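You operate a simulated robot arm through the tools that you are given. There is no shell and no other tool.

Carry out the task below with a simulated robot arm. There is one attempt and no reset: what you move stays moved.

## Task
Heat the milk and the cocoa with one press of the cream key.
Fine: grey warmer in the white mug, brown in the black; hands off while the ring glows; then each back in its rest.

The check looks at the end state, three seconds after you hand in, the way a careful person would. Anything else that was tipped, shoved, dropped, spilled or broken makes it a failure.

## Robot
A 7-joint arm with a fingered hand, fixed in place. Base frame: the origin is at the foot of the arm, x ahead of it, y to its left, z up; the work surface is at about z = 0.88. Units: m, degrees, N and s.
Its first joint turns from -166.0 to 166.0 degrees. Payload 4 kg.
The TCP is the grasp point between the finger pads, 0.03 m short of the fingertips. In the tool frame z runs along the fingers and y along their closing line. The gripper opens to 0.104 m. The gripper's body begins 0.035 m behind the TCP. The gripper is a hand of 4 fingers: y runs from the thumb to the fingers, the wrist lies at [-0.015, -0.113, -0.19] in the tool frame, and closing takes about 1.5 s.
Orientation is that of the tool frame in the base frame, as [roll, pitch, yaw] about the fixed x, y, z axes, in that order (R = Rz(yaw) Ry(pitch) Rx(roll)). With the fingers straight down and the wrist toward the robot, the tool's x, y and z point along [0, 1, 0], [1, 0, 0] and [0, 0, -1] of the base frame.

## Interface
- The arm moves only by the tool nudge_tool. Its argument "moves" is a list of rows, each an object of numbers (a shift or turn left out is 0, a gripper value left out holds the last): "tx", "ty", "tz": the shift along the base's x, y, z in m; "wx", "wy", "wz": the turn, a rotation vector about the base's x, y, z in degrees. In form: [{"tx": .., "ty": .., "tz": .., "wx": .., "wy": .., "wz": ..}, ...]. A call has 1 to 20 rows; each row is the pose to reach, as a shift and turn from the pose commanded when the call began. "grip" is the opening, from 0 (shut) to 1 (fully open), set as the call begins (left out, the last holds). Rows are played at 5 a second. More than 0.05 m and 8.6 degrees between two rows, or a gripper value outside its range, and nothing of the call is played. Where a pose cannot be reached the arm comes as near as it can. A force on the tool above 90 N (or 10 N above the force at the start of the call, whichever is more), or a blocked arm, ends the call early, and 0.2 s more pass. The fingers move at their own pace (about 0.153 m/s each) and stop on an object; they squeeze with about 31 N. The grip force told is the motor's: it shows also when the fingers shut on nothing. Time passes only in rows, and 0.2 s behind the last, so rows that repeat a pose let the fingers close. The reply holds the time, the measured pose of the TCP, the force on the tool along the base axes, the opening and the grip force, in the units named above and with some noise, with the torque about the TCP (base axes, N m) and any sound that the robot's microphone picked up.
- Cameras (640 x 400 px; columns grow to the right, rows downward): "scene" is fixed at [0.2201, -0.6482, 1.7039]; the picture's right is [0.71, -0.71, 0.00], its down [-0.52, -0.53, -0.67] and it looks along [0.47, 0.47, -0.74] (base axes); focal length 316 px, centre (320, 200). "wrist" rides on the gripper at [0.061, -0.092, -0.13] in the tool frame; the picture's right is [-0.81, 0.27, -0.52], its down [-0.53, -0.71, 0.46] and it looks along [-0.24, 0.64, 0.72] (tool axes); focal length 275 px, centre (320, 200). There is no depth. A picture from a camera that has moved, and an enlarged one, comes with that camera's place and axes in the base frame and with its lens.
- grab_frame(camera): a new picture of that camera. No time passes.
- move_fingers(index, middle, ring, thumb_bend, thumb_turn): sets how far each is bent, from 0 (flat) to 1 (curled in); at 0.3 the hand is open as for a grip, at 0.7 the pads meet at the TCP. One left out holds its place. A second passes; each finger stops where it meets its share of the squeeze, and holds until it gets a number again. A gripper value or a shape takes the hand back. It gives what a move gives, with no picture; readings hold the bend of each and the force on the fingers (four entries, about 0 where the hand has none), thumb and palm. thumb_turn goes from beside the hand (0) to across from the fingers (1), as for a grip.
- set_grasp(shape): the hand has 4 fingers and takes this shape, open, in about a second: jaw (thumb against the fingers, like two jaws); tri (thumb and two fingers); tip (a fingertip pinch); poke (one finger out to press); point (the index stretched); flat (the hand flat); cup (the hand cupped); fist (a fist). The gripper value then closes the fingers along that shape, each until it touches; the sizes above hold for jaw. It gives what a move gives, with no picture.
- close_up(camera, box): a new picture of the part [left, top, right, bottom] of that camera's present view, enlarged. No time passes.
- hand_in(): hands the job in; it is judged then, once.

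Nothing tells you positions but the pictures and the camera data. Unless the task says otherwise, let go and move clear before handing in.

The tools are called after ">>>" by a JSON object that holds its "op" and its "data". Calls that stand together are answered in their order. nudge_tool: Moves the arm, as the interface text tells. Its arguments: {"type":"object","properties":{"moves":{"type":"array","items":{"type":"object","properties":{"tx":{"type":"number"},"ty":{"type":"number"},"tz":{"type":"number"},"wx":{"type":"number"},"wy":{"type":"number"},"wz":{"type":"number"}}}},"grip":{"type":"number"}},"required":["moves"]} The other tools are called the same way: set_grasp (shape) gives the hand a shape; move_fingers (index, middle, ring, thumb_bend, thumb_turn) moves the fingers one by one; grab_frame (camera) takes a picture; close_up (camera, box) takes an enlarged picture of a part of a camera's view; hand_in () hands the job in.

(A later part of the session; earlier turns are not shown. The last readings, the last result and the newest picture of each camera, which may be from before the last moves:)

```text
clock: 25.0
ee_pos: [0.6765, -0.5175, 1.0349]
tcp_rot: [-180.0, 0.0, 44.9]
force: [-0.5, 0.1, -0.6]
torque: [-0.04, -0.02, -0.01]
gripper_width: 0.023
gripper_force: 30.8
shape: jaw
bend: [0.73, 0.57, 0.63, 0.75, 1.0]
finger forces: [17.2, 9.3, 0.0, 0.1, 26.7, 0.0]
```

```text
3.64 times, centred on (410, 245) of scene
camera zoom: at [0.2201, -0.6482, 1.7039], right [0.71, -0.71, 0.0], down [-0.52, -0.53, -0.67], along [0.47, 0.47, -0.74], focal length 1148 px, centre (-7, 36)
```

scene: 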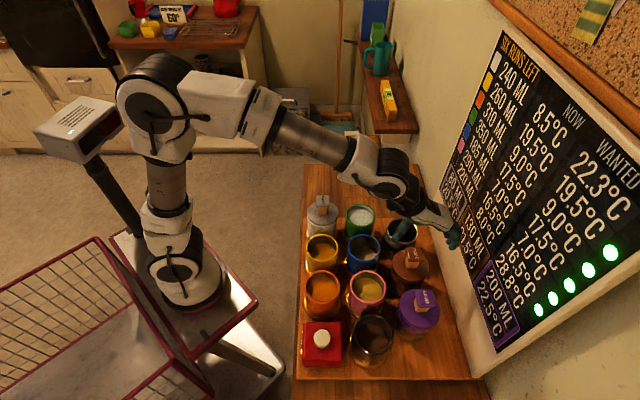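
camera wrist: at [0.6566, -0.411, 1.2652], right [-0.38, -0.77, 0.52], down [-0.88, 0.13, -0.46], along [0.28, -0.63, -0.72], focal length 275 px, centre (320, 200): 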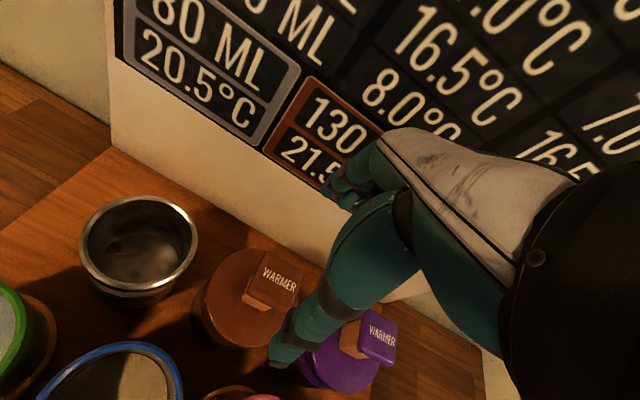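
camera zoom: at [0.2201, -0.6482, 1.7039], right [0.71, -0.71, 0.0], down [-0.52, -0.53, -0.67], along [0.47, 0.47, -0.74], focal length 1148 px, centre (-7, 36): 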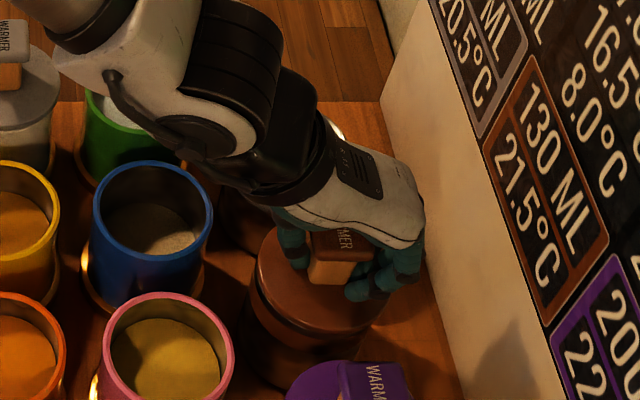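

The brown knob is held the same way as the grey one. I lift straight up slowly.

>>> {"op": "nudge_tool", "data": {"moves": [{"tz": 0.01}, {"tz": 0.025}, {"tz": 0.04}, {"tz": 0.055}, {"tz": 0.07}, {"tz": 0.085}, {"tz": 0.1}, {"tz": 0.115}, {"tz": 0.13}, {"tz": 0.14}, {"tz": 0.14}]}}

>>> {"op": "grab_frame", "data": {"camera": "scene"}}

>>> {"op": "close_up", "data": {"camera": "scene", "box": [350, 170, 470, 290]}}

>>> {"op": "grab_frame", "data": {"camera": "wrist"}}

```text
clock: 27.4
ee_pos: [0.6765, -0.5181, 1.1749]
tcp_rot: [180.0, 0.0, 45.0]
force: [0.1, 0.0, -1.9]
torque: [0.01, -0.02, 0.0]
gripper_width: 0.0229
gripper_force: 31.5
shape: jaw
bend: [0.73, 0.57, 0.63, 0.75, 1.0]
finger forces: [17.4, 9.4, 0.0, 0.0, 26.8, 0.0]
```

```text
taken
```

scene: 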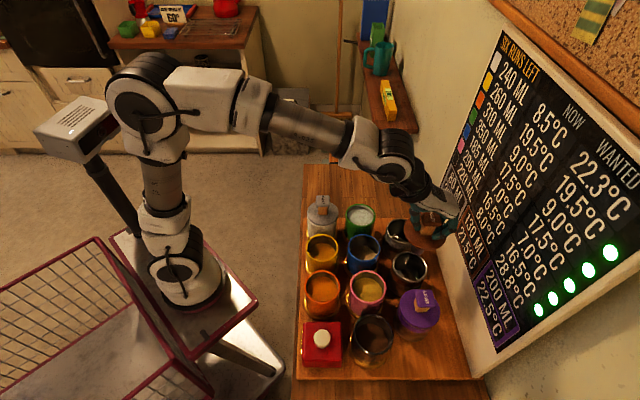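

```text
3.33 times, centred on (410, 230) of scene
camera zoom: at [0.2201, -0.6482, 1.7039], right [0.71, -0.71, 0.0], down [-0.52, -0.53, -0.67], along [0.47, 0.47, -0.74], focal length 1052 px, centre (20, 100)
```

zoom: 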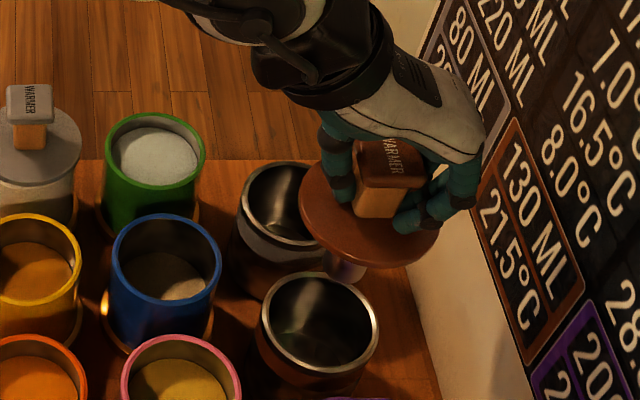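

```text
taken
camera wrist: at [0.6559, -0.4105, 1.3049], right [-0.38, -0.77, 0.52], down [-0.88, 0.13, -0.46], along [0.28, -0.63, -0.72], focal length 275 px, centre (320, 200)
```

wrist: 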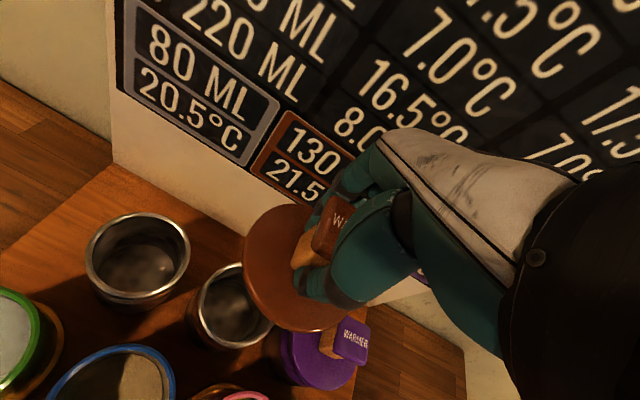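

The brown warmer is out of its rest and hangs straight. I carry it over to the black mug at about (0.477, -0.558), staying a bit higher to clear the purple knob.

>>> {"op": "nudge_tool", "data": {"moves": [{"tx": -0.01, "ty": 0.01, "tz": 0.01}, {"tx": -0.03, "ty": 0.01, "tz": 0.02}, {"tx": -0.055, "ty": 0.005, "tz": 0.02}, {"tx": -0.08, "ty": 0.0, "tz": 0.02}, {"tx": -0.105, "ty": -0.007, "tz": 0.02}, {"tx": -0.13, "ty": -0.015, "tz": 0.02}, {"tx": -0.155, "ty": -0.024, "tz": 0.02}, {"tx": -0.178, "ty": -0.032, "tz": 0.01}, {"tx": -0.192, "ty": -0.037, "tz": 0.0}, {"tx": -0.1992, "ty": -0.0402, "tz": 0.0}, {"tx": -0.1992, "ty": -0.0402, "tz": 0.0}, {"tx": -0.1992, "ty": -0.0402, "tz": 0.0}]}}

>>> {"op": "grab_frame", "data": {"camera": "wrist"}}

>>> {"op": "close_up", "data": {"camera": "wrist", "box": [170, 180, 370, 380]}}

>>> {"op": "close_up", "data": {"camera": "scene", "box": [310, 260, 430, 380]}}

```text
clock: 30.0
ee_pos: [0.4776, -0.557, 1.1737]
tcp_rot: [-180.0, 0.1, 45.0]
force: [-0.2, 0.5, -2.4]
torque: [-0.01, -0.03, 0.0]
gripper_width: 0.0229
gripper_force: 30.5
shape: jaw
bend: [0.73, 0.57, 0.63, 0.75, 1.0]
finger forces: [17.4, 9.4, 0.0, 0.0, 26.9, 0.0]
```

```text
taken
camera wrist: at [0.4559, -0.4493, 1.3042], right [-0.38, -0.77, 0.52], down [-0.88, 0.13, -0.46], along [0.28, -0.63, -0.72], focal length 275 px, centre (320, 200)
```

wrist: 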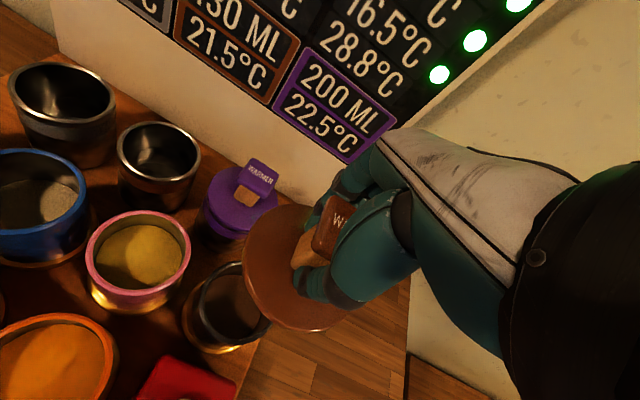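

```text
2.00 times, centred on (270, 280) of wrist
camera zoom: at [0.4559, -0.4493, 1.3042], right [-0.38, -0.77, 0.52], down [-0.88, 0.13, -0.46], along [0.28, -0.63, -0.72], focal length 551 px, centre (420, 40)
```

zoom: 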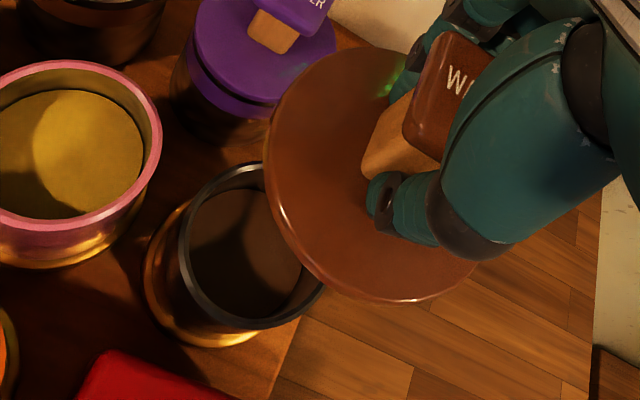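

```text
3.33 times, centred on (370, 320) of scene
camera zoom: at [0.2201, -0.6482, 1.7039], right [0.71, -0.71, 0.0], down [-0.52, -0.53, -0.67], along [0.47, 0.47, -0.74], focal length 1052 px, centre (153, -200)
```

zoom: 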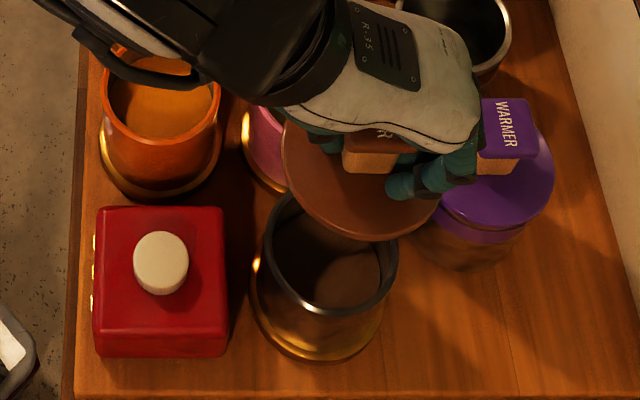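

The black mug lies within 1–2 mm of being directly under the brown warmer. I lower it slowly with a 1 mm correction, stopping just above the expected seat.

>>> {"op": "nudge_tool", "data": {"moves": [{"tx": 0.001, "tz": -0.015}, {"tx": 0.001, "tz": -0.03}, {"tx": 0.001, "tz": -0.045}, {"tx": 0.001, "tz": -0.06}, {"tx": 0.001, "tz": -0.075}, {"tx": 0.001, "tz": -0.09}, {"tx": 0.001, "tz": -0.105}, {"tx": 0.001, "tz": -0.118}, {"tx": 0.001, "tz": -0.118}]}}

>>> {"op": "close_up", "data": {"camera": "wrist", "box": [170, 180, 370, 380]}}

>>> {"op": "close_up", "data": {"camera": "scene", "box": [310, 270, 430, 380]}}

```text
clock: 32.0
ee_pos: [0.4782, -0.5561, 1.056]
tcp_rot: [179.9, -0.1, 45.0]
force: [-0.3, 0.3, -2.8]
torque: [-0.03, -0.04, 0.0]
gripper_width: 0.0229
gripper_force: 31.1
shape: jaw
bend: [0.73, 0.57, 0.63, 0.75, 1.0]
finger forces: [17.5, 9.4, 0.0, 0.0, 26.8, 0.1]
```

```text
2.00 times, centred on (270, 280) of wrist
camera zoom: at [0.4574, -0.4489, 1.1861], right [-0.38, -0.77, 0.52], down [-0.88, 0.13, -0.46], along [0.28, -0.63, -0.72], focal length 551 px, centre (420, 40)
```

zoom: 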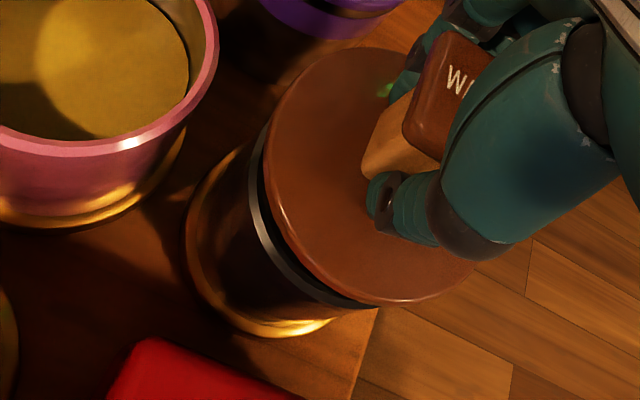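

```text
3.64 times, centred on (370, 325) of scene
camera zoom: at [0.2201, -0.6482, 1.7039], right [0.71, -0.71, 0.0], down [-0.52, -0.53, -0.67], along [0.47, 0.47, -0.74], focal length 1148 px, centre (138, -254)
```

zoom: 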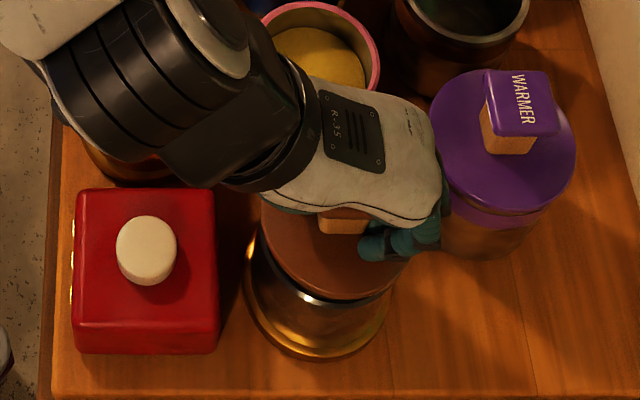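

The rod is in the black mug and the disc is concentric with the rim to about 2 mm. I lower the rest of the way in small steps.

>>> {"op": "nudge_tool", "data": {"moves": [{"tz": -0.006}, {"tz": -0.012}, {"tz": -0.016}, {"tz": -0.018}, {"tz": -0.018}]}}

>>> {"op": "nudge_tool", "data": {"moves": [{"tz": -0.0015}, {"tz": -0.003}, {"tz": -0.003}]}}

>>> {"op": "close_up", "data": {"camera": "scene", "box": [310, 270, 430, 380]}}

>>> {"op": "close_up", "data": {"camera": "wrist", "box": [170, 180, 370, 380]}}

>>> {"op": "close_up", "data": {"camera": "scene", "box": [290, 180, 360, 250]}}

```text
clock: 33.2
ee_pos: [0.4784, -0.5567, 1.0369]
tcp_rot: [180.0, 0.0, 44.9]
force: [0.3, -0.3, -2.5]
torque: [0.04, 0.03, 0.01]
gripper_width: 0.0227
gripper_force: 31.3
shape: jaw
bend: [0.73, 0.57, 0.63, 0.75, 1.0]
finger forces: [17.3, 9.3, 0.0, 0.0, 26.7, 0.0]
```

```text
clock: 34.0
ee_pos: [0.478, -0.5565, 1.0352]
tcp_rot: [-180.0, 0.0, 45.1]
force: [-0.4, 0.5, -2.6]
torque: [0.0, 0.02, -0.01]
gripper_width: 0.0225
gripper_force: 31.2
shape: jaw
bend: [0.73, 0.57, 0.63, 0.75, 1.0]
finger forces: [17.5, 9.5, 0.1, 0.0, 26.8, 0.0]
```

```text
3.64 times, centred on (370, 325) of scene
camera zoom: at [0.2201, -0.6482, 1.7039], right [0.71, -0.71, 0.0], down [-0.52, -0.53, -0.67], along [0.47, 0.47, -0.74], focal length 1148 px, centre (138, -254)
```

zoom: 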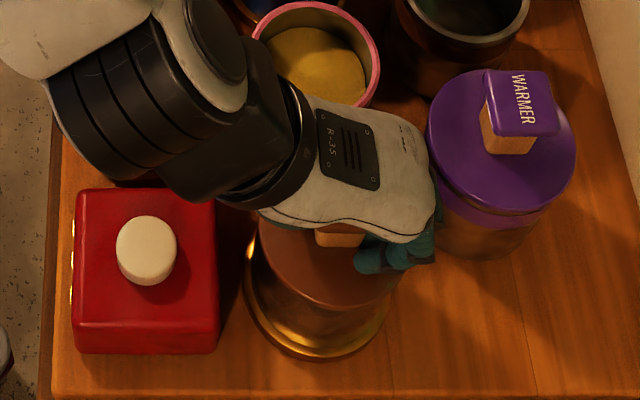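

```text
2.00 times, centred on (270, 280) of wrist
camera zoom: at [0.4576, -0.4494, 1.1653], right [-0.38, -0.77, 0.52], down [-0.88, 0.13, -0.46], along [0.28, -0.63, -0.72], focal length 551 px, centre (420, 40)
```

zoom: 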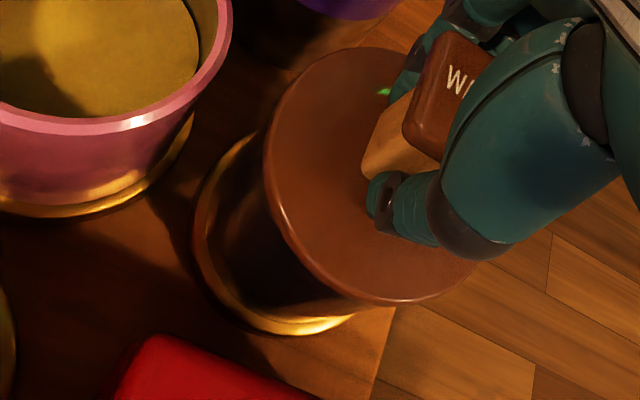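

```text
5.71 times, centred on (325, 215) of scene
camera zoom: at [0.2201, -0.6482, 1.7039], right [0.71, -0.71, 0.0], down [-0.52, -0.53, -0.67], along [0.47, 0.47, -0.74], focal length 1804 px, centre (291, 114)
```

zoom: 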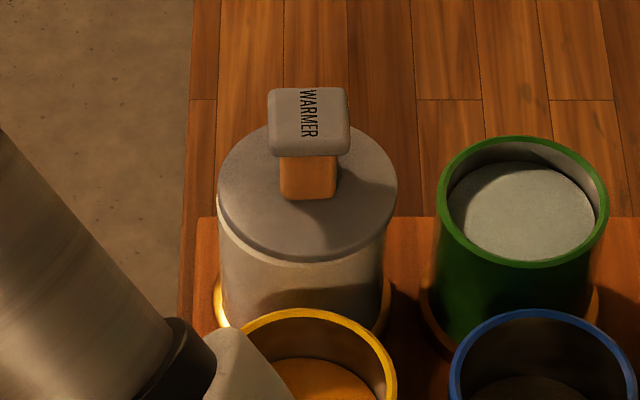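

The grey warmer is well seated on the white mug, and brown is about 1–2 mm from contact. I continue down to contact.

>>> {"op": "nudge_tool", "data": {"moves": [{"tz": -0.001}, {"tz": -0.002}, {"tz": -0.002}]}}

```text
clock: 34.8
ee_pos: [0.4793, -0.558, 1.0344]
tcp_rot: [179.9, 0.0, 45.0]
force: [-1.9, 1.5, 7.2]
torque: [-0.04, -0.04, -0.02]
gripper_width: 0.0233
gripper_force: 31.8
shape: jaw
bend: [0.73, 0.58, 0.63, 0.75, 1.0]
finger forces: [17.3, 9.8, 0.0, 0.0, 29.0, 0.1]
```

Contact is made (about 7 N). I back off 1 mm and open only part-way so that the fingers stay clear of the purple knob.

>>> {"op": "nudge_tool", "data": {"moves": [{"tz": 0.001}, {"tz": 0.001}, {"tz": 0.001}, {"tz": 0.001}, {"tz": 0.001}, {"tz": 0.001}], "grip": 0.75}}

>>> {"op": "close_up", "data": {"camera": "scene", "box": [310, 250, 450, 380]}}

>>> {"op": "close_up", "data": {"camera": "wrist", "box": [190, 120, 450, 320]}}

```text
clock: 36.2
ee_pos: [0.4786, -0.557, 1.0351]
tcp_rot: [-179.9, -0.1, 45.0]
force: [0.0, -0.5, -0.1]
torque: [-0.01, 0.0, -0.02]
gripper_width: 0.0777
gripper_force: 0.1
shape: jaw
bend: [0.27, 0.36, 0.33, 0.54, 0.99]
finger forces: [0.0, 0.0, 0.0, 0.0, 0.0, 0.1]
```

```text
3.08 times, centred on (380, 315) of scene
camera zoom: at [0.2201, -0.6482, 1.7039], right [0.71, -0.71, 0.0], down [-0.52, -0.53, -0.67], along [0.47, 0.47, -0.74], focal length 971 px, centre (135, -154)
```

zoom: 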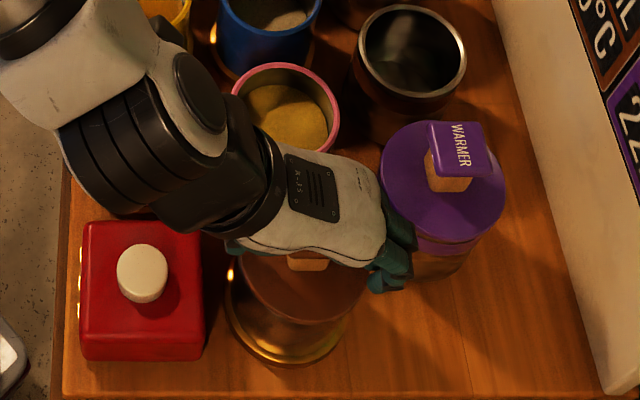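

```text
2.00 times, centred on (320, 220) of wrist
camera zoom: at [0.4576, -0.4492, 1.1647], right [-0.38, -0.77, 0.52], down [-0.88, 0.13, -0.46], along [0.28, -0.63, -0.72], focal length 551 px, centre (320, 160)
```

zoom: 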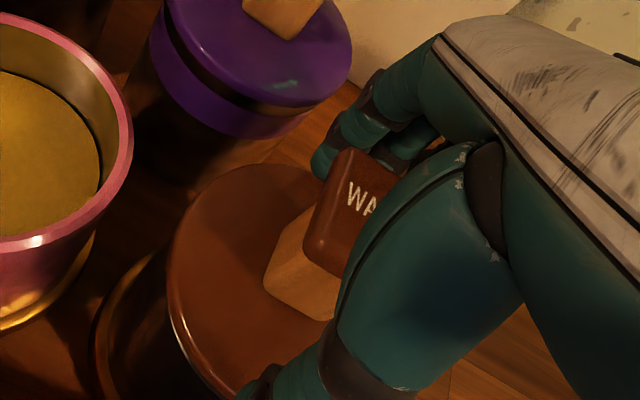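

The hand is free of the brown knob. I rise straight up slowly and check both warmers before shaping the hand for the key.

>>> {"op": "nudge_tool", "data": {"moves": [{"tz": 0.01}, {"tz": 0.025}, {"tz": 0.045}, {"tz": 0.07}, {"tz": 0.1}, {"tz": 0.14}, {"tz": 0.14, "tx": -0.03, "ty": 0.03}, {"tz": 0.14, "tx": -0.055, "ty": 0.06}, {"tz": 0.14, "tx": -0.075, "ty": 0.085}, {"tz": 0.14, "tx": -0.075, "ty": 0.085}]}}

>>> {"op": "set_grasp", "data": {"shape": "poke"}}

>>> {"op": "grab_frame", "data": {"camera": "scene"}}

>>> {"op": "grab_frame", "data": {"camera": "wrist"}}

>>> {"op": "close_up", "data": {"camera": "scene", "box": [280, 230, 420, 380]}}

```text
clock: 38.4
ee_pos: [0.4023, -0.4701, 1.175]
tcp_rot: [-179.9, 0.0, 45.0]
force: [-0.2, 0.2, -0.5]
torque: [0.01, 0.0, 0.0]
gripper_width: 0.0778
gripper_force: 0.0
shape: jaw
bend: [0.27, 0.36, 0.33, 0.54, 0.99]
finger forces: [0.0, 0.0, 0.0, 0.0, 0.0, 0.0]
```

```text
clock: 39.3
ee_pos: [0.403, -0.4715, 1.1753]
tcp_rot: [-180.0, -0.1, 44.9]
force: [-0.9, -0.2, 0.6]
torque: [0.0, -0.01, 0.0]
gripper_width: 0.0
gripper_force: 0.0
shape: poke
bend: [0.7, 0.7, 0.99, 1.0, 1.0]
finger forces: [0.0, 0.0, 0.0, 0.0, 0.0, 0.1]
```

```text
taken
```

scene: 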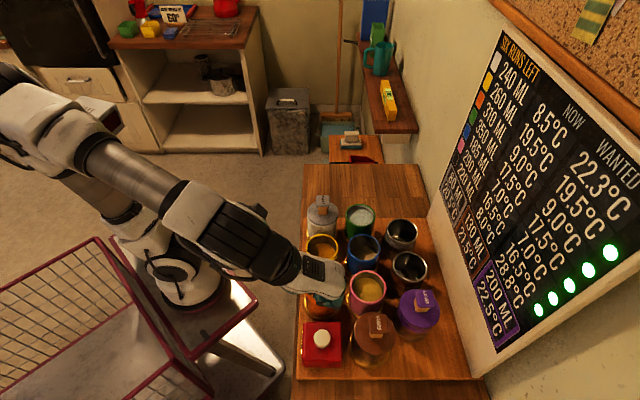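

```text
taken
camera wrist: at [0.3824, -0.3635, 1.3052], right [-0.38, -0.77, 0.52], down [-0.88, 0.13, -0.46], along [0.28, -0.63, -0.72], focal length 275 px, centre (320, 200)
```

wrist: 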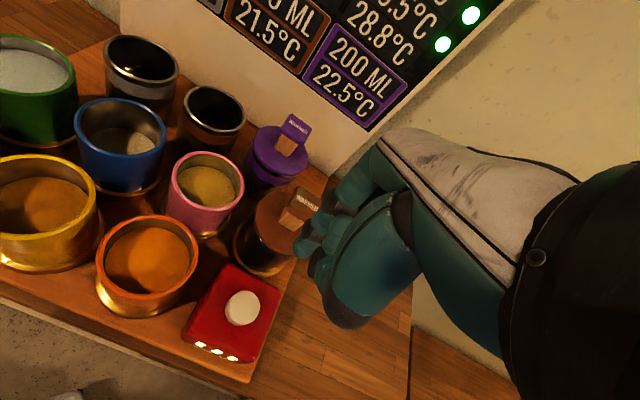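

```text
2.67 times, centred on (350, 305) of scene
camera zoom: at [0.2201, -0.6482, 1.7039], right [0.71, -0.71, 0.0], down [-0.52, -0.53, -0.67], along [0.47, 0.47, -0.74], focal length 842 px, centre (240, -80)
```

zoom: 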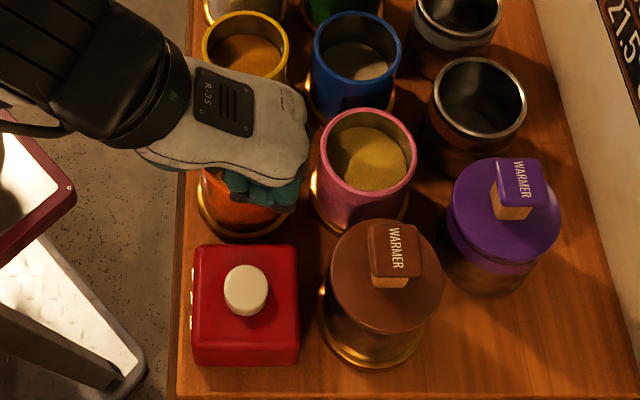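

Both warmers sit on their mugs: grey on white, brown on black. The hand is in the poke shape high above the key; I zoom in to see where the pressing fingertip is relative to the TCP.

>>> {"op": "close_up", "data": {"camera": "wrist", "box": [160, 170, 400, 370]}}

>>> {"op": "close_up", "data": {"camera": "wrist", "box": [280, 180, 400, 280]}}

>>> {"op": "close_up", "data": {"camera": "scene", "box": [280, 240, 370, 370]}}

```text
2.00 times, centred on (280, 270) of wrist
camera zoom: at [0.3824, -0.3635, 1.3052], right [-0.38, -0.77, 0.52], down [-0.88, 0.13, -0.46], along [0.28, -0.63, -0.72], focal length 551 px, centre (400, 60)
```

zoom: 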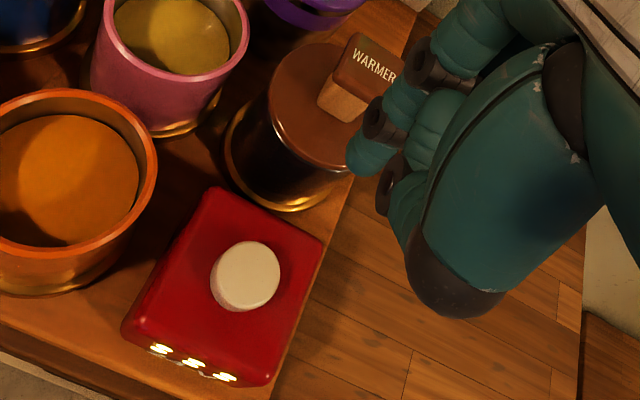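

```text
4.00 times, centred on (340, 230) of wrist
camera zoom: at [0.3824, -0.3635, 1.3052], right [-0.38, -0.77, 0.52], down [-0.88, 0.13, -0.46], along [0.28, -0.63, -0.72], focal length 1101 px, centre (240, 80)
```

zoom: 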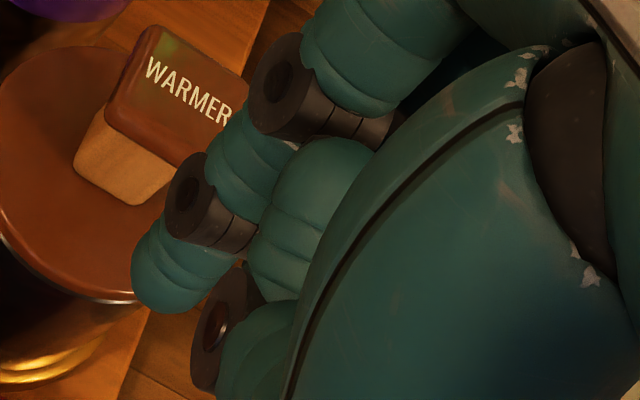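

```text
3.08 times, centred on (325, 305) of scene
camera zoom: at [0.2201, -0.6482, 1.7039], right [0.71, -0.71, 0.0], down [-0.52, -0.53, -0.67], along [0.47, 0.47, -0.74], focal length 971 px, centre (305, -123)
```

zoom: 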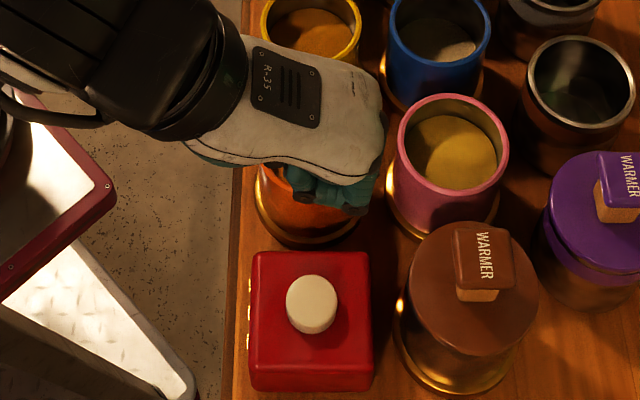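

The cream key's top triangulates to about (0.397, -0.478, 0.975), and the pressing fingertip is on the tool axis about 30 mm below the TCP. I move over the key and descend to leave about 20 mm above it.

>>> {"op": "nudge_tool", "data": {"moves": [{"tx": -0.0064, "ty": -0.0065, "tz": -0.01}, {"tx": -0.0064, "ty": -0.0065, "tz": -0.04}, {"tx": -0.0064, "ty": -0.0065, "tz": -0.07}, {"tx": -0.0064, "ty": -0.0065, "tz": -0.1}, {"tx": -0.0064, "ty": -0.0065, "tz": -0.125}, {"tx": -0.0064, "ty": -0.0065, "tz": -0.14}, {"tx": -0.0064, "ty": -0.0065, "tz": -0.14}]}}

>>> {"op": "close_up", "data": {"camera": "wrist", "box": [200, 170, 440, 370]}}

>>> {"op": "close_up", "data": {"camera": "scene", "box": [280, 260, 400, 380]}}

```text
clock: 40.9
ee_pos: [0.3949, -0.477, 1.036]
tcp_rot: [180.0, 0.0, 45.0]
force: [1.1, 0.1, 0.4]
torque: [-0.01, 0.01, -0.01]
gripper_width: 0.0
gripper_force: 0.0
shape: poke
bend: [0.7, 0.7, 0.99, 1.0, 1.0]
finger forces: [0.0, 0.0, 0.1, 0.0, 0.0, 0.0]
```

```text
2.00 times, centred on (320, 270) of wrist
camera zoom: at [0.3752, -0.3702, 1.1647], right [-0.38, -0.77, 0.52], down [-0.88, 0.13, -0.46], along [0.28, -0.63, -0.72], focal length 551 px, centre (320, 60)
```

zoom: 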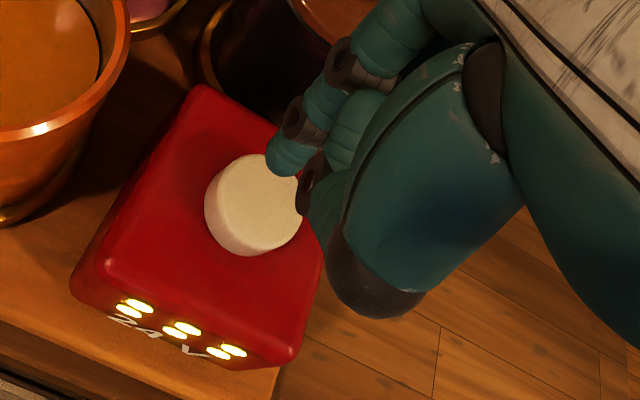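

```text
3.33 times, centred on (340, 320) of scene
camera zoom: at [0.2201, -0.6482, 1.7039], right [0.71, -0.71, 0.0], down [-0.52, -0.53, -0.67], along [0.47, 0.47, -0.74], focal length 1052 px, centre (253, -200)
```

zoom: 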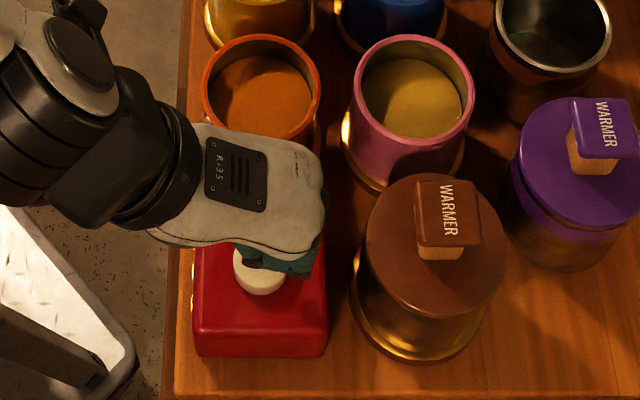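

The key is directly beneath the fingertip. I go down in small steps watching force and sound.

>>> {"op": "nudge_tool", "data": {"moves": [{"tz": -0.01}, {"tz": -0.018}, {"tz": -0.022}, {"tz": -0.022}]}}

>>> {"op": "close_up", "data": {"camera": "wrist", "box": [200, 170, 440, 370]}}

```text
clock: 41.9
ee_pos: [0.3962, -0.4794, 1.0112]
tcp_rot: [179.9, 0.0, 45.0]
force: [0.5, 0.2, -0.3]
torque: [-0.03, 0.01, 0.02]
gripper_width: 0.0
gripper_force: 0.1
shape: poke
bend: [0.7, 0.7, 0.99, 1.0, 1.0]
finger forces: [0.0, 0.1, 0.0, 0.0, 0.0, 0.0]
```

```text
2.00 times, centred on (320, 270) of wrist
camera zoom: at [0.3752, -0.3712, 1.1419], right [-0.38, -0.77, 0.52], down [-0.88, 0.13, -0.46], along [0.28, -0.63, -0.72], focal length 551 px, centre (320, 60)
```

zoom: 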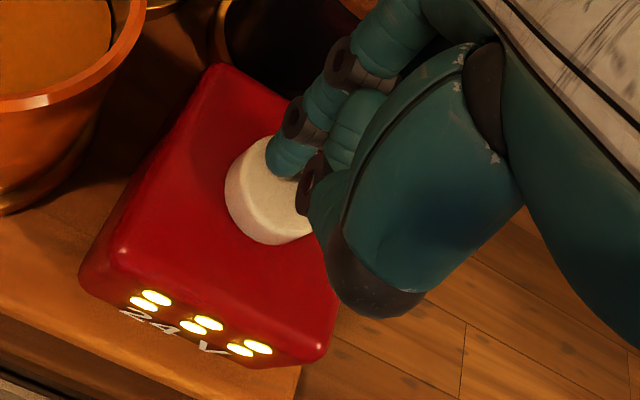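

The tip is a few millimetres above the key. I continue in 2–3 mm steps.

>>> {"op": "nudge_tool", "data": {"moves": [{"tz": -0.003}, {"tz": -0.005}, {"tz": -0.005}]}}

```text
clock: 42.7
ee_pos: [0.3956, -0.4793, 1.0083]
tcp_rot: [-179.9, 0.0, 45.0]
force: [-0.1, 0.1, -0.4]
torque: [0.0, 0.04, 0.0]
gripper_width: 0.0001
gripper_force: 0.1
shape: poke
bend: [0.7, 0.7, 0.99, 1.0, 1.0]
finger forces: [0.0, 0.0, 0.1, 0.0, 0.0, 0.0]
```

>>> {"op": "nudge_tool", "data": {"moves": [{"tz": -0.002}, {"tz": -0.004}, {"tz": -0.004}]}}

>>> {"op": "close_up", "data": {"camera": "wrist", "box": [200, 170, 440, 370]}}

```text
clock: 43.5
ee_pos: [0.3988, -0.4791, 1.0032]
tcp_rot: [-180.0, -0.1, 44.9]
force: [-1.6, -0.6, 1.9]
torque: [-0.04, 0.02, 0.01]
gripper_width: 0.0
gripper_force: 0.0
shape: poke
bend: [0.7, 0.7, 0.99, 1.0, 1.0]
finger forces: [0.0, 1.8, 0.1, 0.0, 0.0, 0.0]
```

```text
2.00 times, centred on (320, 270) of wrist
camera zoom: at [0.3764, -0.3713, 1.1334], right [-0.38, -0.77, 0.52], down [-0.88, 0.13, -0.46], along [0.28, -0.63, -0.72], focal length 551 px, centre (320, 60)
```

zoom: 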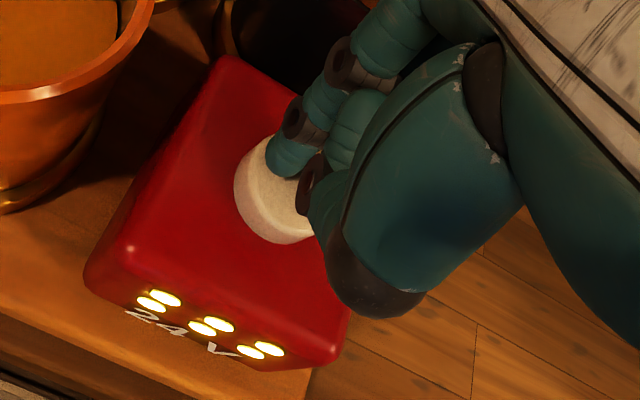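

The fingertip is touching the key (≈2 N). I push on gently in 1–2 mm steps.

>>> {"op": "nudge_tool", "data": {"moves": [{"tz": -0.001}, {"tz": -0.002}, {"tz": -0.002}]}}

```text
clock: 44.3
ee_pos: [0.3965, -0.479, 1.0026]
tcp_rot: [-180.0, 0.0, 45.0]
force: [1.3, -0.1, 2.9]
torque: [-0.06, -0.01, 0.03]
gripper_width: 0.0
gripper_force: 0.2
shape: poke
bend: [0.7, 0.7, 0.99, 1.0, 1.0]
finger forces: [0.0, 2.9, 0.0, 0.0, 0.0, 0.0]
```

>>> {"op": "nudge_tool", "data": {"moves": [{"tz": -0.001}, {"tz": -0.002}, {"tz": -0.002}]}}

>>> {"op": "grab_frame", "data": {"camera": "scene"}}

```text
clock: 45.1
ee_pos: [0.3962, -0.4783, 1.0003]
tcp_rot: [-179.9, 0.1, 45.0]
force: [0.7, -0.6, 4.5]
torque: [-0.07, 0.03, 0.04]
gripper_width: 0.0
gripper_force: 0.1
shape: poke
bend: [0.7, 0.7, 0.99, 1.0, 1.0]
finger forces: [0.0, 4.5, 0.0, 0.0, 0.0, 0.0]
```

```text
taken
```

scene: 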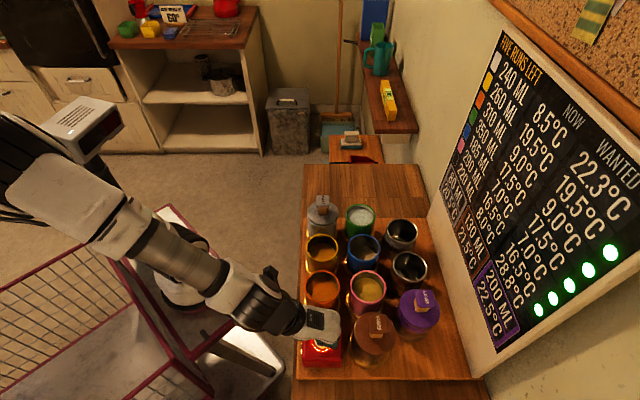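

The board now reads "FIVE RUNS LEFT", so the press has registered. I release straight up right away and move well clear.

>>> {"op": "nudge_tool", "data": {"moves": [{"tz": 0.015}, {"tz": 0.04}, {"tz": 0.08}, {"tz": 0.12}, {"tz": 0.16}]}}

>>> {"op": "grab_frame", "data": {"camera": "scene"}}

>>> {"op": "close_up", "data": {"camera": "scene", "box": [280, 180, 480, 390]}}

>>> {"op": "close_up", "data": {"camera": "scene", "box": [430, 20, 640, 360]}}

```text
clock: 46.3
ee_pos: [0.3973, -0.4774, 1.1602]
tcp_rot: [180.0, -0.1, 45.0]
force: [0.3, -0.1, -0.8]
torque: [0.01, -0.01, 0.03]
gripper_width: 0.0
gripper_force: 0.0
shape: poke
bend: [0.7, 0.7, 0.99, 1.0, 1.0]
finger forces: [0.1, 0.0, 0.0, 0.0, 0.0, 0.0]
```

```text
taken
```

scene: 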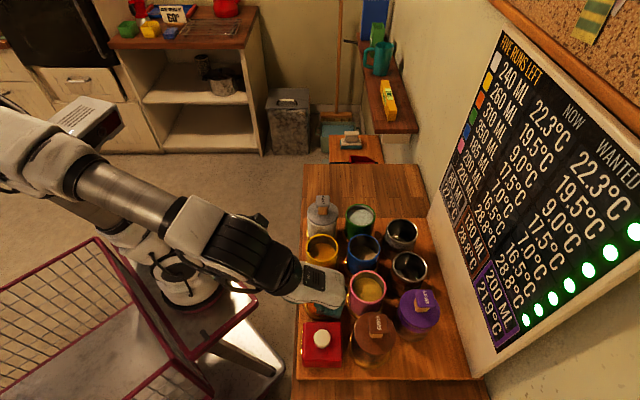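

```text
1.90 times, centred on (380, 285) of scene
camera zoom: at [0.2201, -0.6482, 1.7039], right [0.71, -0.71, 0.0], down [-0.52, -0.53, -0.67], along [0.47, 0.47, -0.74], focal length 601 px, centre (206, 38)
```

zoom: 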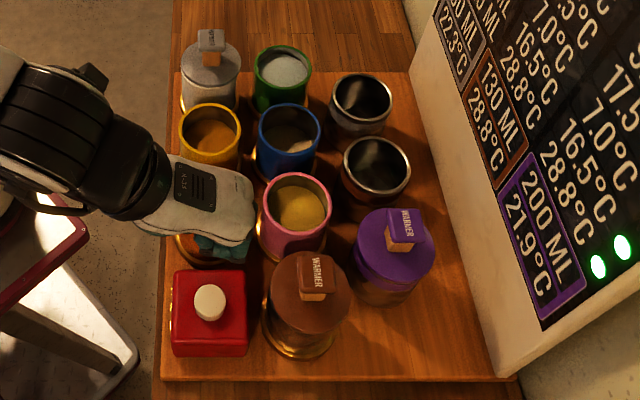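

```text
1.18 times, centred on (535, 190) of scene
camera zoom: at [0.2201, -0.6482, 1.7039], right [0.71, -0.71, 0.0], down [-0.52, -0.53, -0.67], along [0.47, 0.47, -0.74], focal length 371 px, centre (67, 212)
```

zoom: 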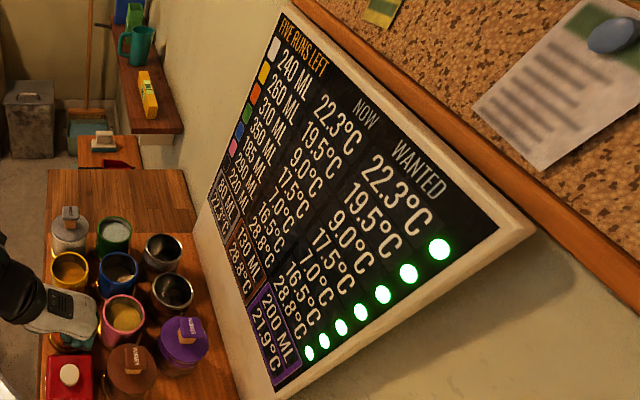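

All seven dots are green now: white 22.3 °C and black 28.8 °C, both as wanted. Before touching a warmer I check whether any ring is still glowing.

>>> {"op": "close_up", "data": {"camera": "scene", "box": [295, 300, 405, 380]}}

>>> {"op": "close_up", "data": {"camera": "scene", "box": [295, 185, 405, 265]}}

>>> {"op": "grab_frame", "data": {"camera": "wrist"}}

```text
5.00 times, centred on (350, 340) of scene
camera zoom: at [0.2201, -0.6482, 1.7039], right [0.71, -0.71, 0.0], down [-0.52, -0.53, -0.67], along [0.47, 0.47, -0.74], focal length 1578 px, centre (170, -500)
```

zoom: 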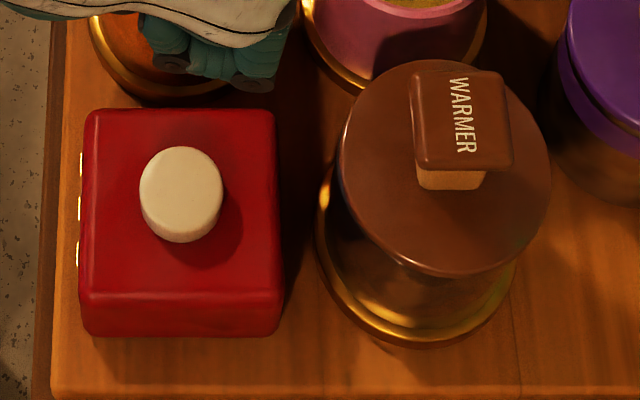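

```text
5.00 times, centred on (350, 225) of scene
camera zoom: at [0.2201, -0.6482, 1.7039], right [0.71, -0.71, 0.0], down [-0.52, -0.53, -0.67], along [0.47, 0.47, -0.74], focal length 1578 px, centre (170, 75)
```

zoom: 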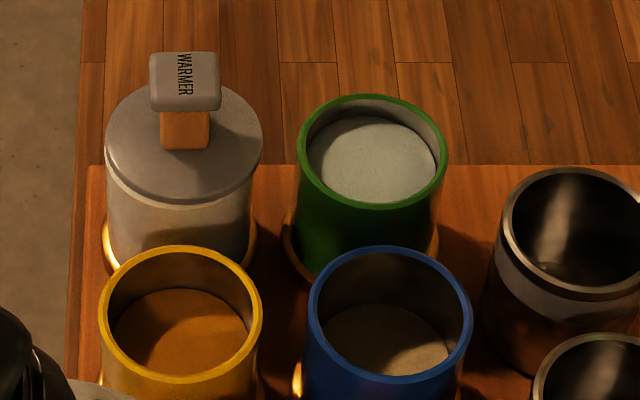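

```text
taken
camera wrist: at [0.3769, -0.3701, 1.2906], right [-0.38, -0.77, 0.52], down [-0.88, 0.13, -0.45], along [0.28, -0.63, -0.72], focal length 275 px, centre (320, 200)
```

wrist: 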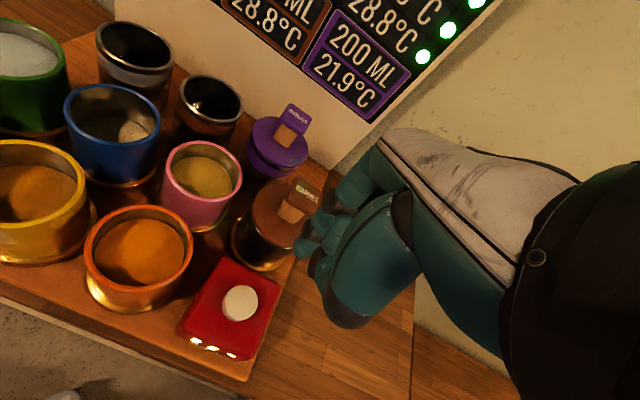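

No ring glows and the readings hold at their wanted values. I shape the hand back to the jaw and look once more before going to the brown knob.

>>> {"op": "set_grasp", "data": {"shape": "jaw"}}

>>> {"op": "nudge_tool", "data": {"moves": [{"tz": 0.01}, {"tz": 0.015}, {"tz": 0.015, "tx": 0.015, "ty": -0.015}, {"tz": 0.015, "tx": 0.035, "ty": -0.035}, {"tz": 0.015, "tx": 0.06, "ty": -0.058}, {"tz": 0.015, "tx": 0.0815, "ty": -0.0795}, {"tz": 0.015, "tx": 0.0815, "ty": -0.0795}], "grip": 0.75}}

>>> {"op": "grab_frame", "data": {"camera": "scene"}}

>>> {"op": "close_up", "data": {"camera": "wrist", "box": [180, 200, 380, 370]}}

>>> {"op": "close_up", "data": {"camera": "scene", "box": [290, 180, 450, 380]}}

```text
clock: 47.2
ee_pos: [0.3977, -0.478, 1.1605]
tcp_rot: [-180.0, 0.1, 45.1]
force: [0.1, -0.4, 0.7]
torque: [-0.01, 0.0, 0.02]
gripper_width: 0.1039
gripper_force: 0.0
shape: jaw
bend: [0.3, 0.3, 0.3, 0.3, 0.98]
finger forces: [0.0, 0.0, 0.0, 0.1, 0.0, 0.0]
```

```text
clock: 48.8
ee_pos: [0.4787, -0.5583, 1.1723]
tcp_rot: [-180.0, 0.1, 44.9]
force: [-0.4, 0.0, -0.6]
torque: [-0.02, -0.04, 0.01]
gripper_width: 0.0786
gripper_force: 0.0
shape: jaw
bend: [0.27, 0.35, 0.33, 0.54, 0.99]
finger forces: [0.1, 0.1, 0.1, 0.1, 0.0, 0.0]
```

```text
taken
```

scene: 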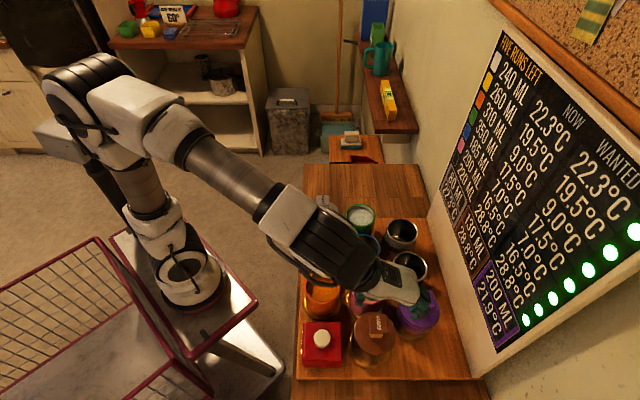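

```text
2.35 times, centred on (280, 285) of wrist
camera zoom: at [0.4581, -0.4517, 1.3031], right [-0.38, -0.77, 0.52], down [-0.88, 0.13, -0.46], along [0.28, -0.63, -0.72], focal length 648 px, centre (414, 0)
```

zoom: 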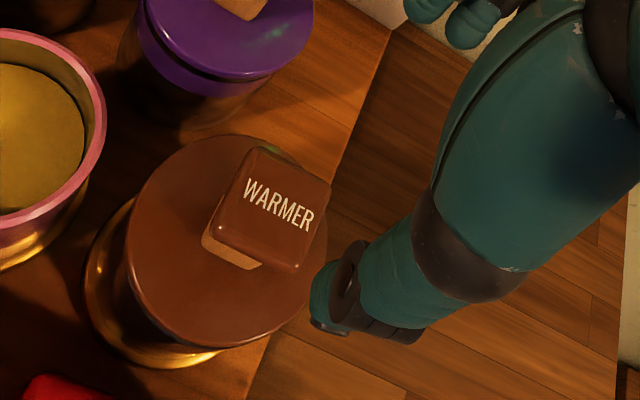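

```text
2.00 times, centred on (370, 280) of scene
camera zoom: at [0.2201, -0.6482, 1.7039], right [0.71, -0.71, 0.0], down [-0.52, -0.53, -0.67], along [0.47, 0.47, -0.74], focal length 631 px, centre (220, 40)
```

zoom: 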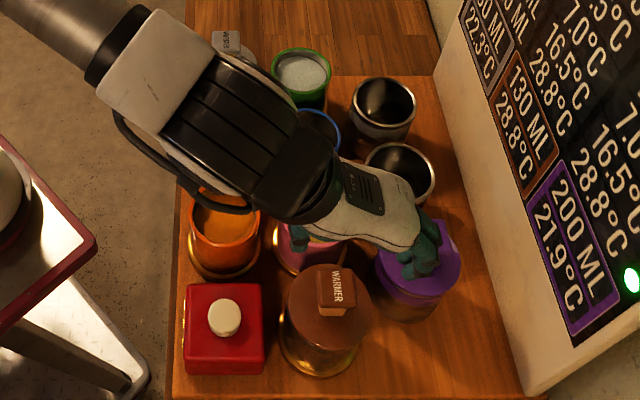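

Readings are unchanged and no ring is glowing, and the hand is centred over the brown knob. I descend with the narrower opening, then close.

>>> {"op": "nudge_tool", "data": {"moves": [{"tz": -0.03}, {"tz": -0.06}, {"tz": -0.085}, {"tz": -0.11}, {"tz": -0.125}, {"tz": -0.137}, {"tz": -0.137}]}}

>>> {"op": "close_up", "data": {"camera": "wrist", "box": [190, 120, 450, 320]}}

```text
clock: 50.4
ee_pos: [0.4771, -0.5586, 1.0374]
tcp_rot: [-180.0, -0.1, 45.1]
force: [-0.4, -0.3, -0.3]
torque: [0.0, 0.01, 0.01]
gripper_width: 0.0783
gripper_force: 0.2
shape: jaw
bend: [0.27, 0.35, 0.33, 0.54, 0.99]
finger forces: [0.0, 0.0, 0.0, 0.1, 0.1, 0.1]
```

```text
2.00 times, centred on (320, 220) of wrist
camera zoom: at [0.4568, -0.4514, 1.1675], right [-0.38, -0.77, 0.52], down [-0.88, 0.13, -0.46], along [0.28, -0.63, -0.72], focal length 551 px, centre (320, 160)
```

zoom: 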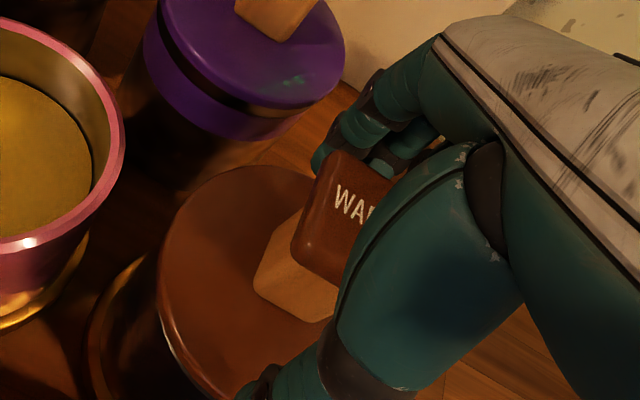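

The hand straddles the knob about 2 mm off from where I let go earlier. I trim that and close.

>>> {"op": "nudge_tool", "data": {"moves": [{"tx": 0.0013, "ty": 0.0015, "tz": -0.002}, {"tx": 0.0013, "ty": 0.0015, "tz": -0.002}]}}

>>> {"op": "nudge_tool", "data": {"moves": [{}, {}, {}, {}, {}, {}, {}, {}, {}, {}], "grip": 0.0}}

>>> {"op": "close_up", "data": {"camera": "wrist", "box": [190, 120, 450, 320]}}

>>> {"op": "close_up", "data": {"camera": "scene", "box": [310, 260, 430, 380]}}

```text
clock: 51.0
ee_pos: [0.4787, -0.5571, 1.0359]
tcp_rot: [-180.0, 0.0, 45.0]
force: [-0.3, 0.4, 0.3]
torque: [0.0, 0.04, -0.01]
gripper_width: 0.0782
gripper_force: 0.0
shape: jaw
bend: [0.27, 0.35, 0.33, 0.54, 0.99]
finger forces: [0.0, 0.0, 0.1, 0.0, 0.0, 0.0]
```

```text
clock: 53.2
ee_pos: [0.4791, -0.5572, 1.0344]
tcp_rot: [180.0, 0.0, 45.0]
force: [0.0, 0.6, -0.4]
torque: [0.0, -0.04, 0.01]
gripper_width: 0.0234
gripper_force: 31.1
shape: jaw
bend: [0.74, 0.56, 0.61, 0.75, 1.0]
finger forces: [17.3, 9.1, 0.0, 0.1, 26.7, 0.0]
```

```text
2.00 times, centred on (320, 220) of wrist
camera zoom: at [0.4587, -0.4492, 1.1657], right [-0.38, -0.77, 0.52], down [-0.88, 0.13, -0.46], along [0.28, -0.63, -0.72], focal length 551 px, centre (320, 160)
```

zoom: 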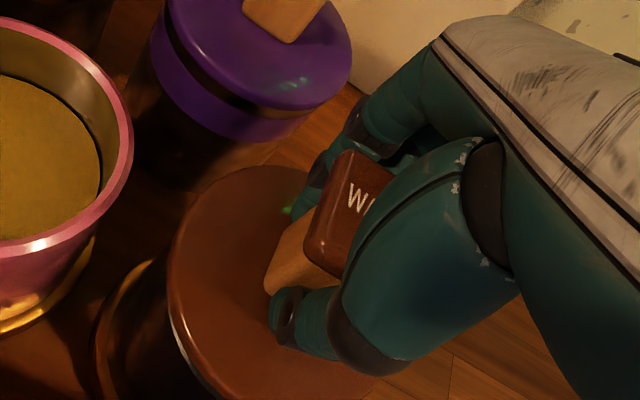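

```text
3.33 times, centred on (370, 320) of scene
camera zoom: at [0.2201, -0.6482, 1.7039], right [0.71, -0.71, 0.0], down [-0.52, -0.53, -0.67], along [0.47, 0.47, -0.74], focal length 1052 px, centre (153, -200)
```

zoom: 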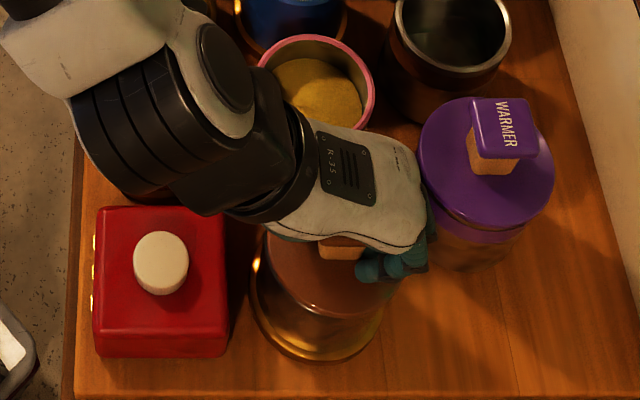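

The brown knob is gripped firmly just as before. I lift it slowly straight up out of the cocoa, and pause for any drip.

>>> {"op": "nudge_tool", "data": {"moves": [{"tz": 0.008}, {"tz": 0.018}, {"tz": 0.03}, {"tz": 0.042}, {"tz": 0.055}, {"tz": 0.068}, {"tz": 0.08}, {"tz": 0.092}, {"tz": 0.104}, {"tz": 0.116}, {"tz": 0.128}, {"tz": 0.14}, {"tz": 0.14}, {"tz": 0.14}, {"tz": 0.14}, {"tz": 0.14}, {"tz": 0.14}]}}

>>> {"op": "grab_frame", "data": {"camera": "scene"}}

>>> {"op": "grab_frame", "data": {"camera": "wrist"}}

>>> {"op": "close_up", "data": {"camera": "scene", "box": [310, 250, 430, 370]}}

```text
clock: 56.8
ee_pos: [0.4789, -0.5559, 1.1763]
tcp_rot: [-180.0, 0.0, 45.0]
force: [-0.1, 0.1, -2.4]
torque: [-0.03, -0.03, -0.03]
gripper_width: 0.023
gripper_force: 31.1
shape: jaw
bend: [0.74, 0.55, 0.61, 0.75, 1.0]
finger forces: [17.4, 9.2, 0.0, 0.0, 26.8, 0.0]
```

```text
taken
```

scene: 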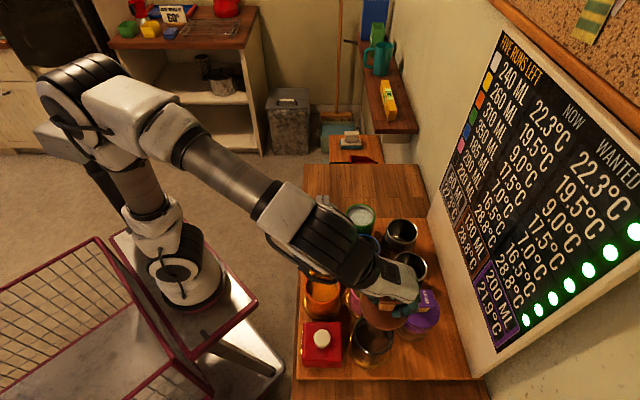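

```text
taken
camera wrist: at [0.4592, -0.4483, 1.3058], right [-0.38, -0.77, 0.52], down [-0.88, 0.13, -0.46], along [0.28, -0.63, -0.72], focal length 275 px, centre (320, 200)
```

wrist: 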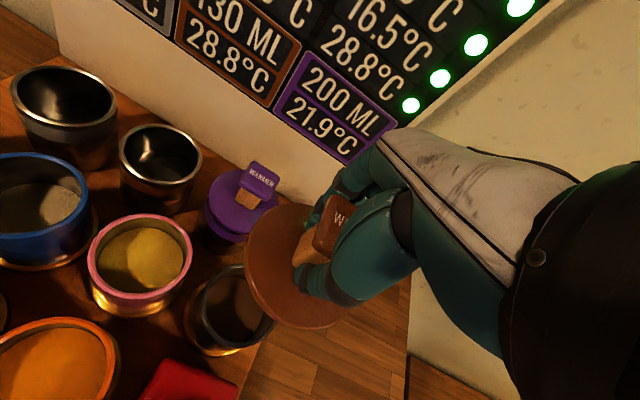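

```text
3.33 times, centred on (370, 310) of scene
camera zoom: at [0.2201, -0.6482, 1.7039], right [0.71, -0.71, 0.0], down [-0.52, -0.53, -0.67], along [0.47, 0.47, -0.74], focal length 1052 px, centre (153, -167)
```

zoom: 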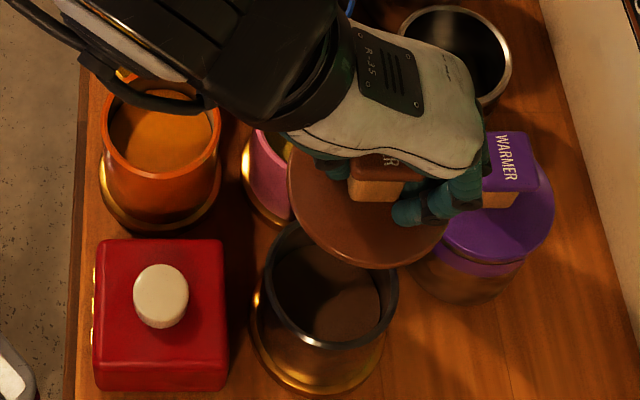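

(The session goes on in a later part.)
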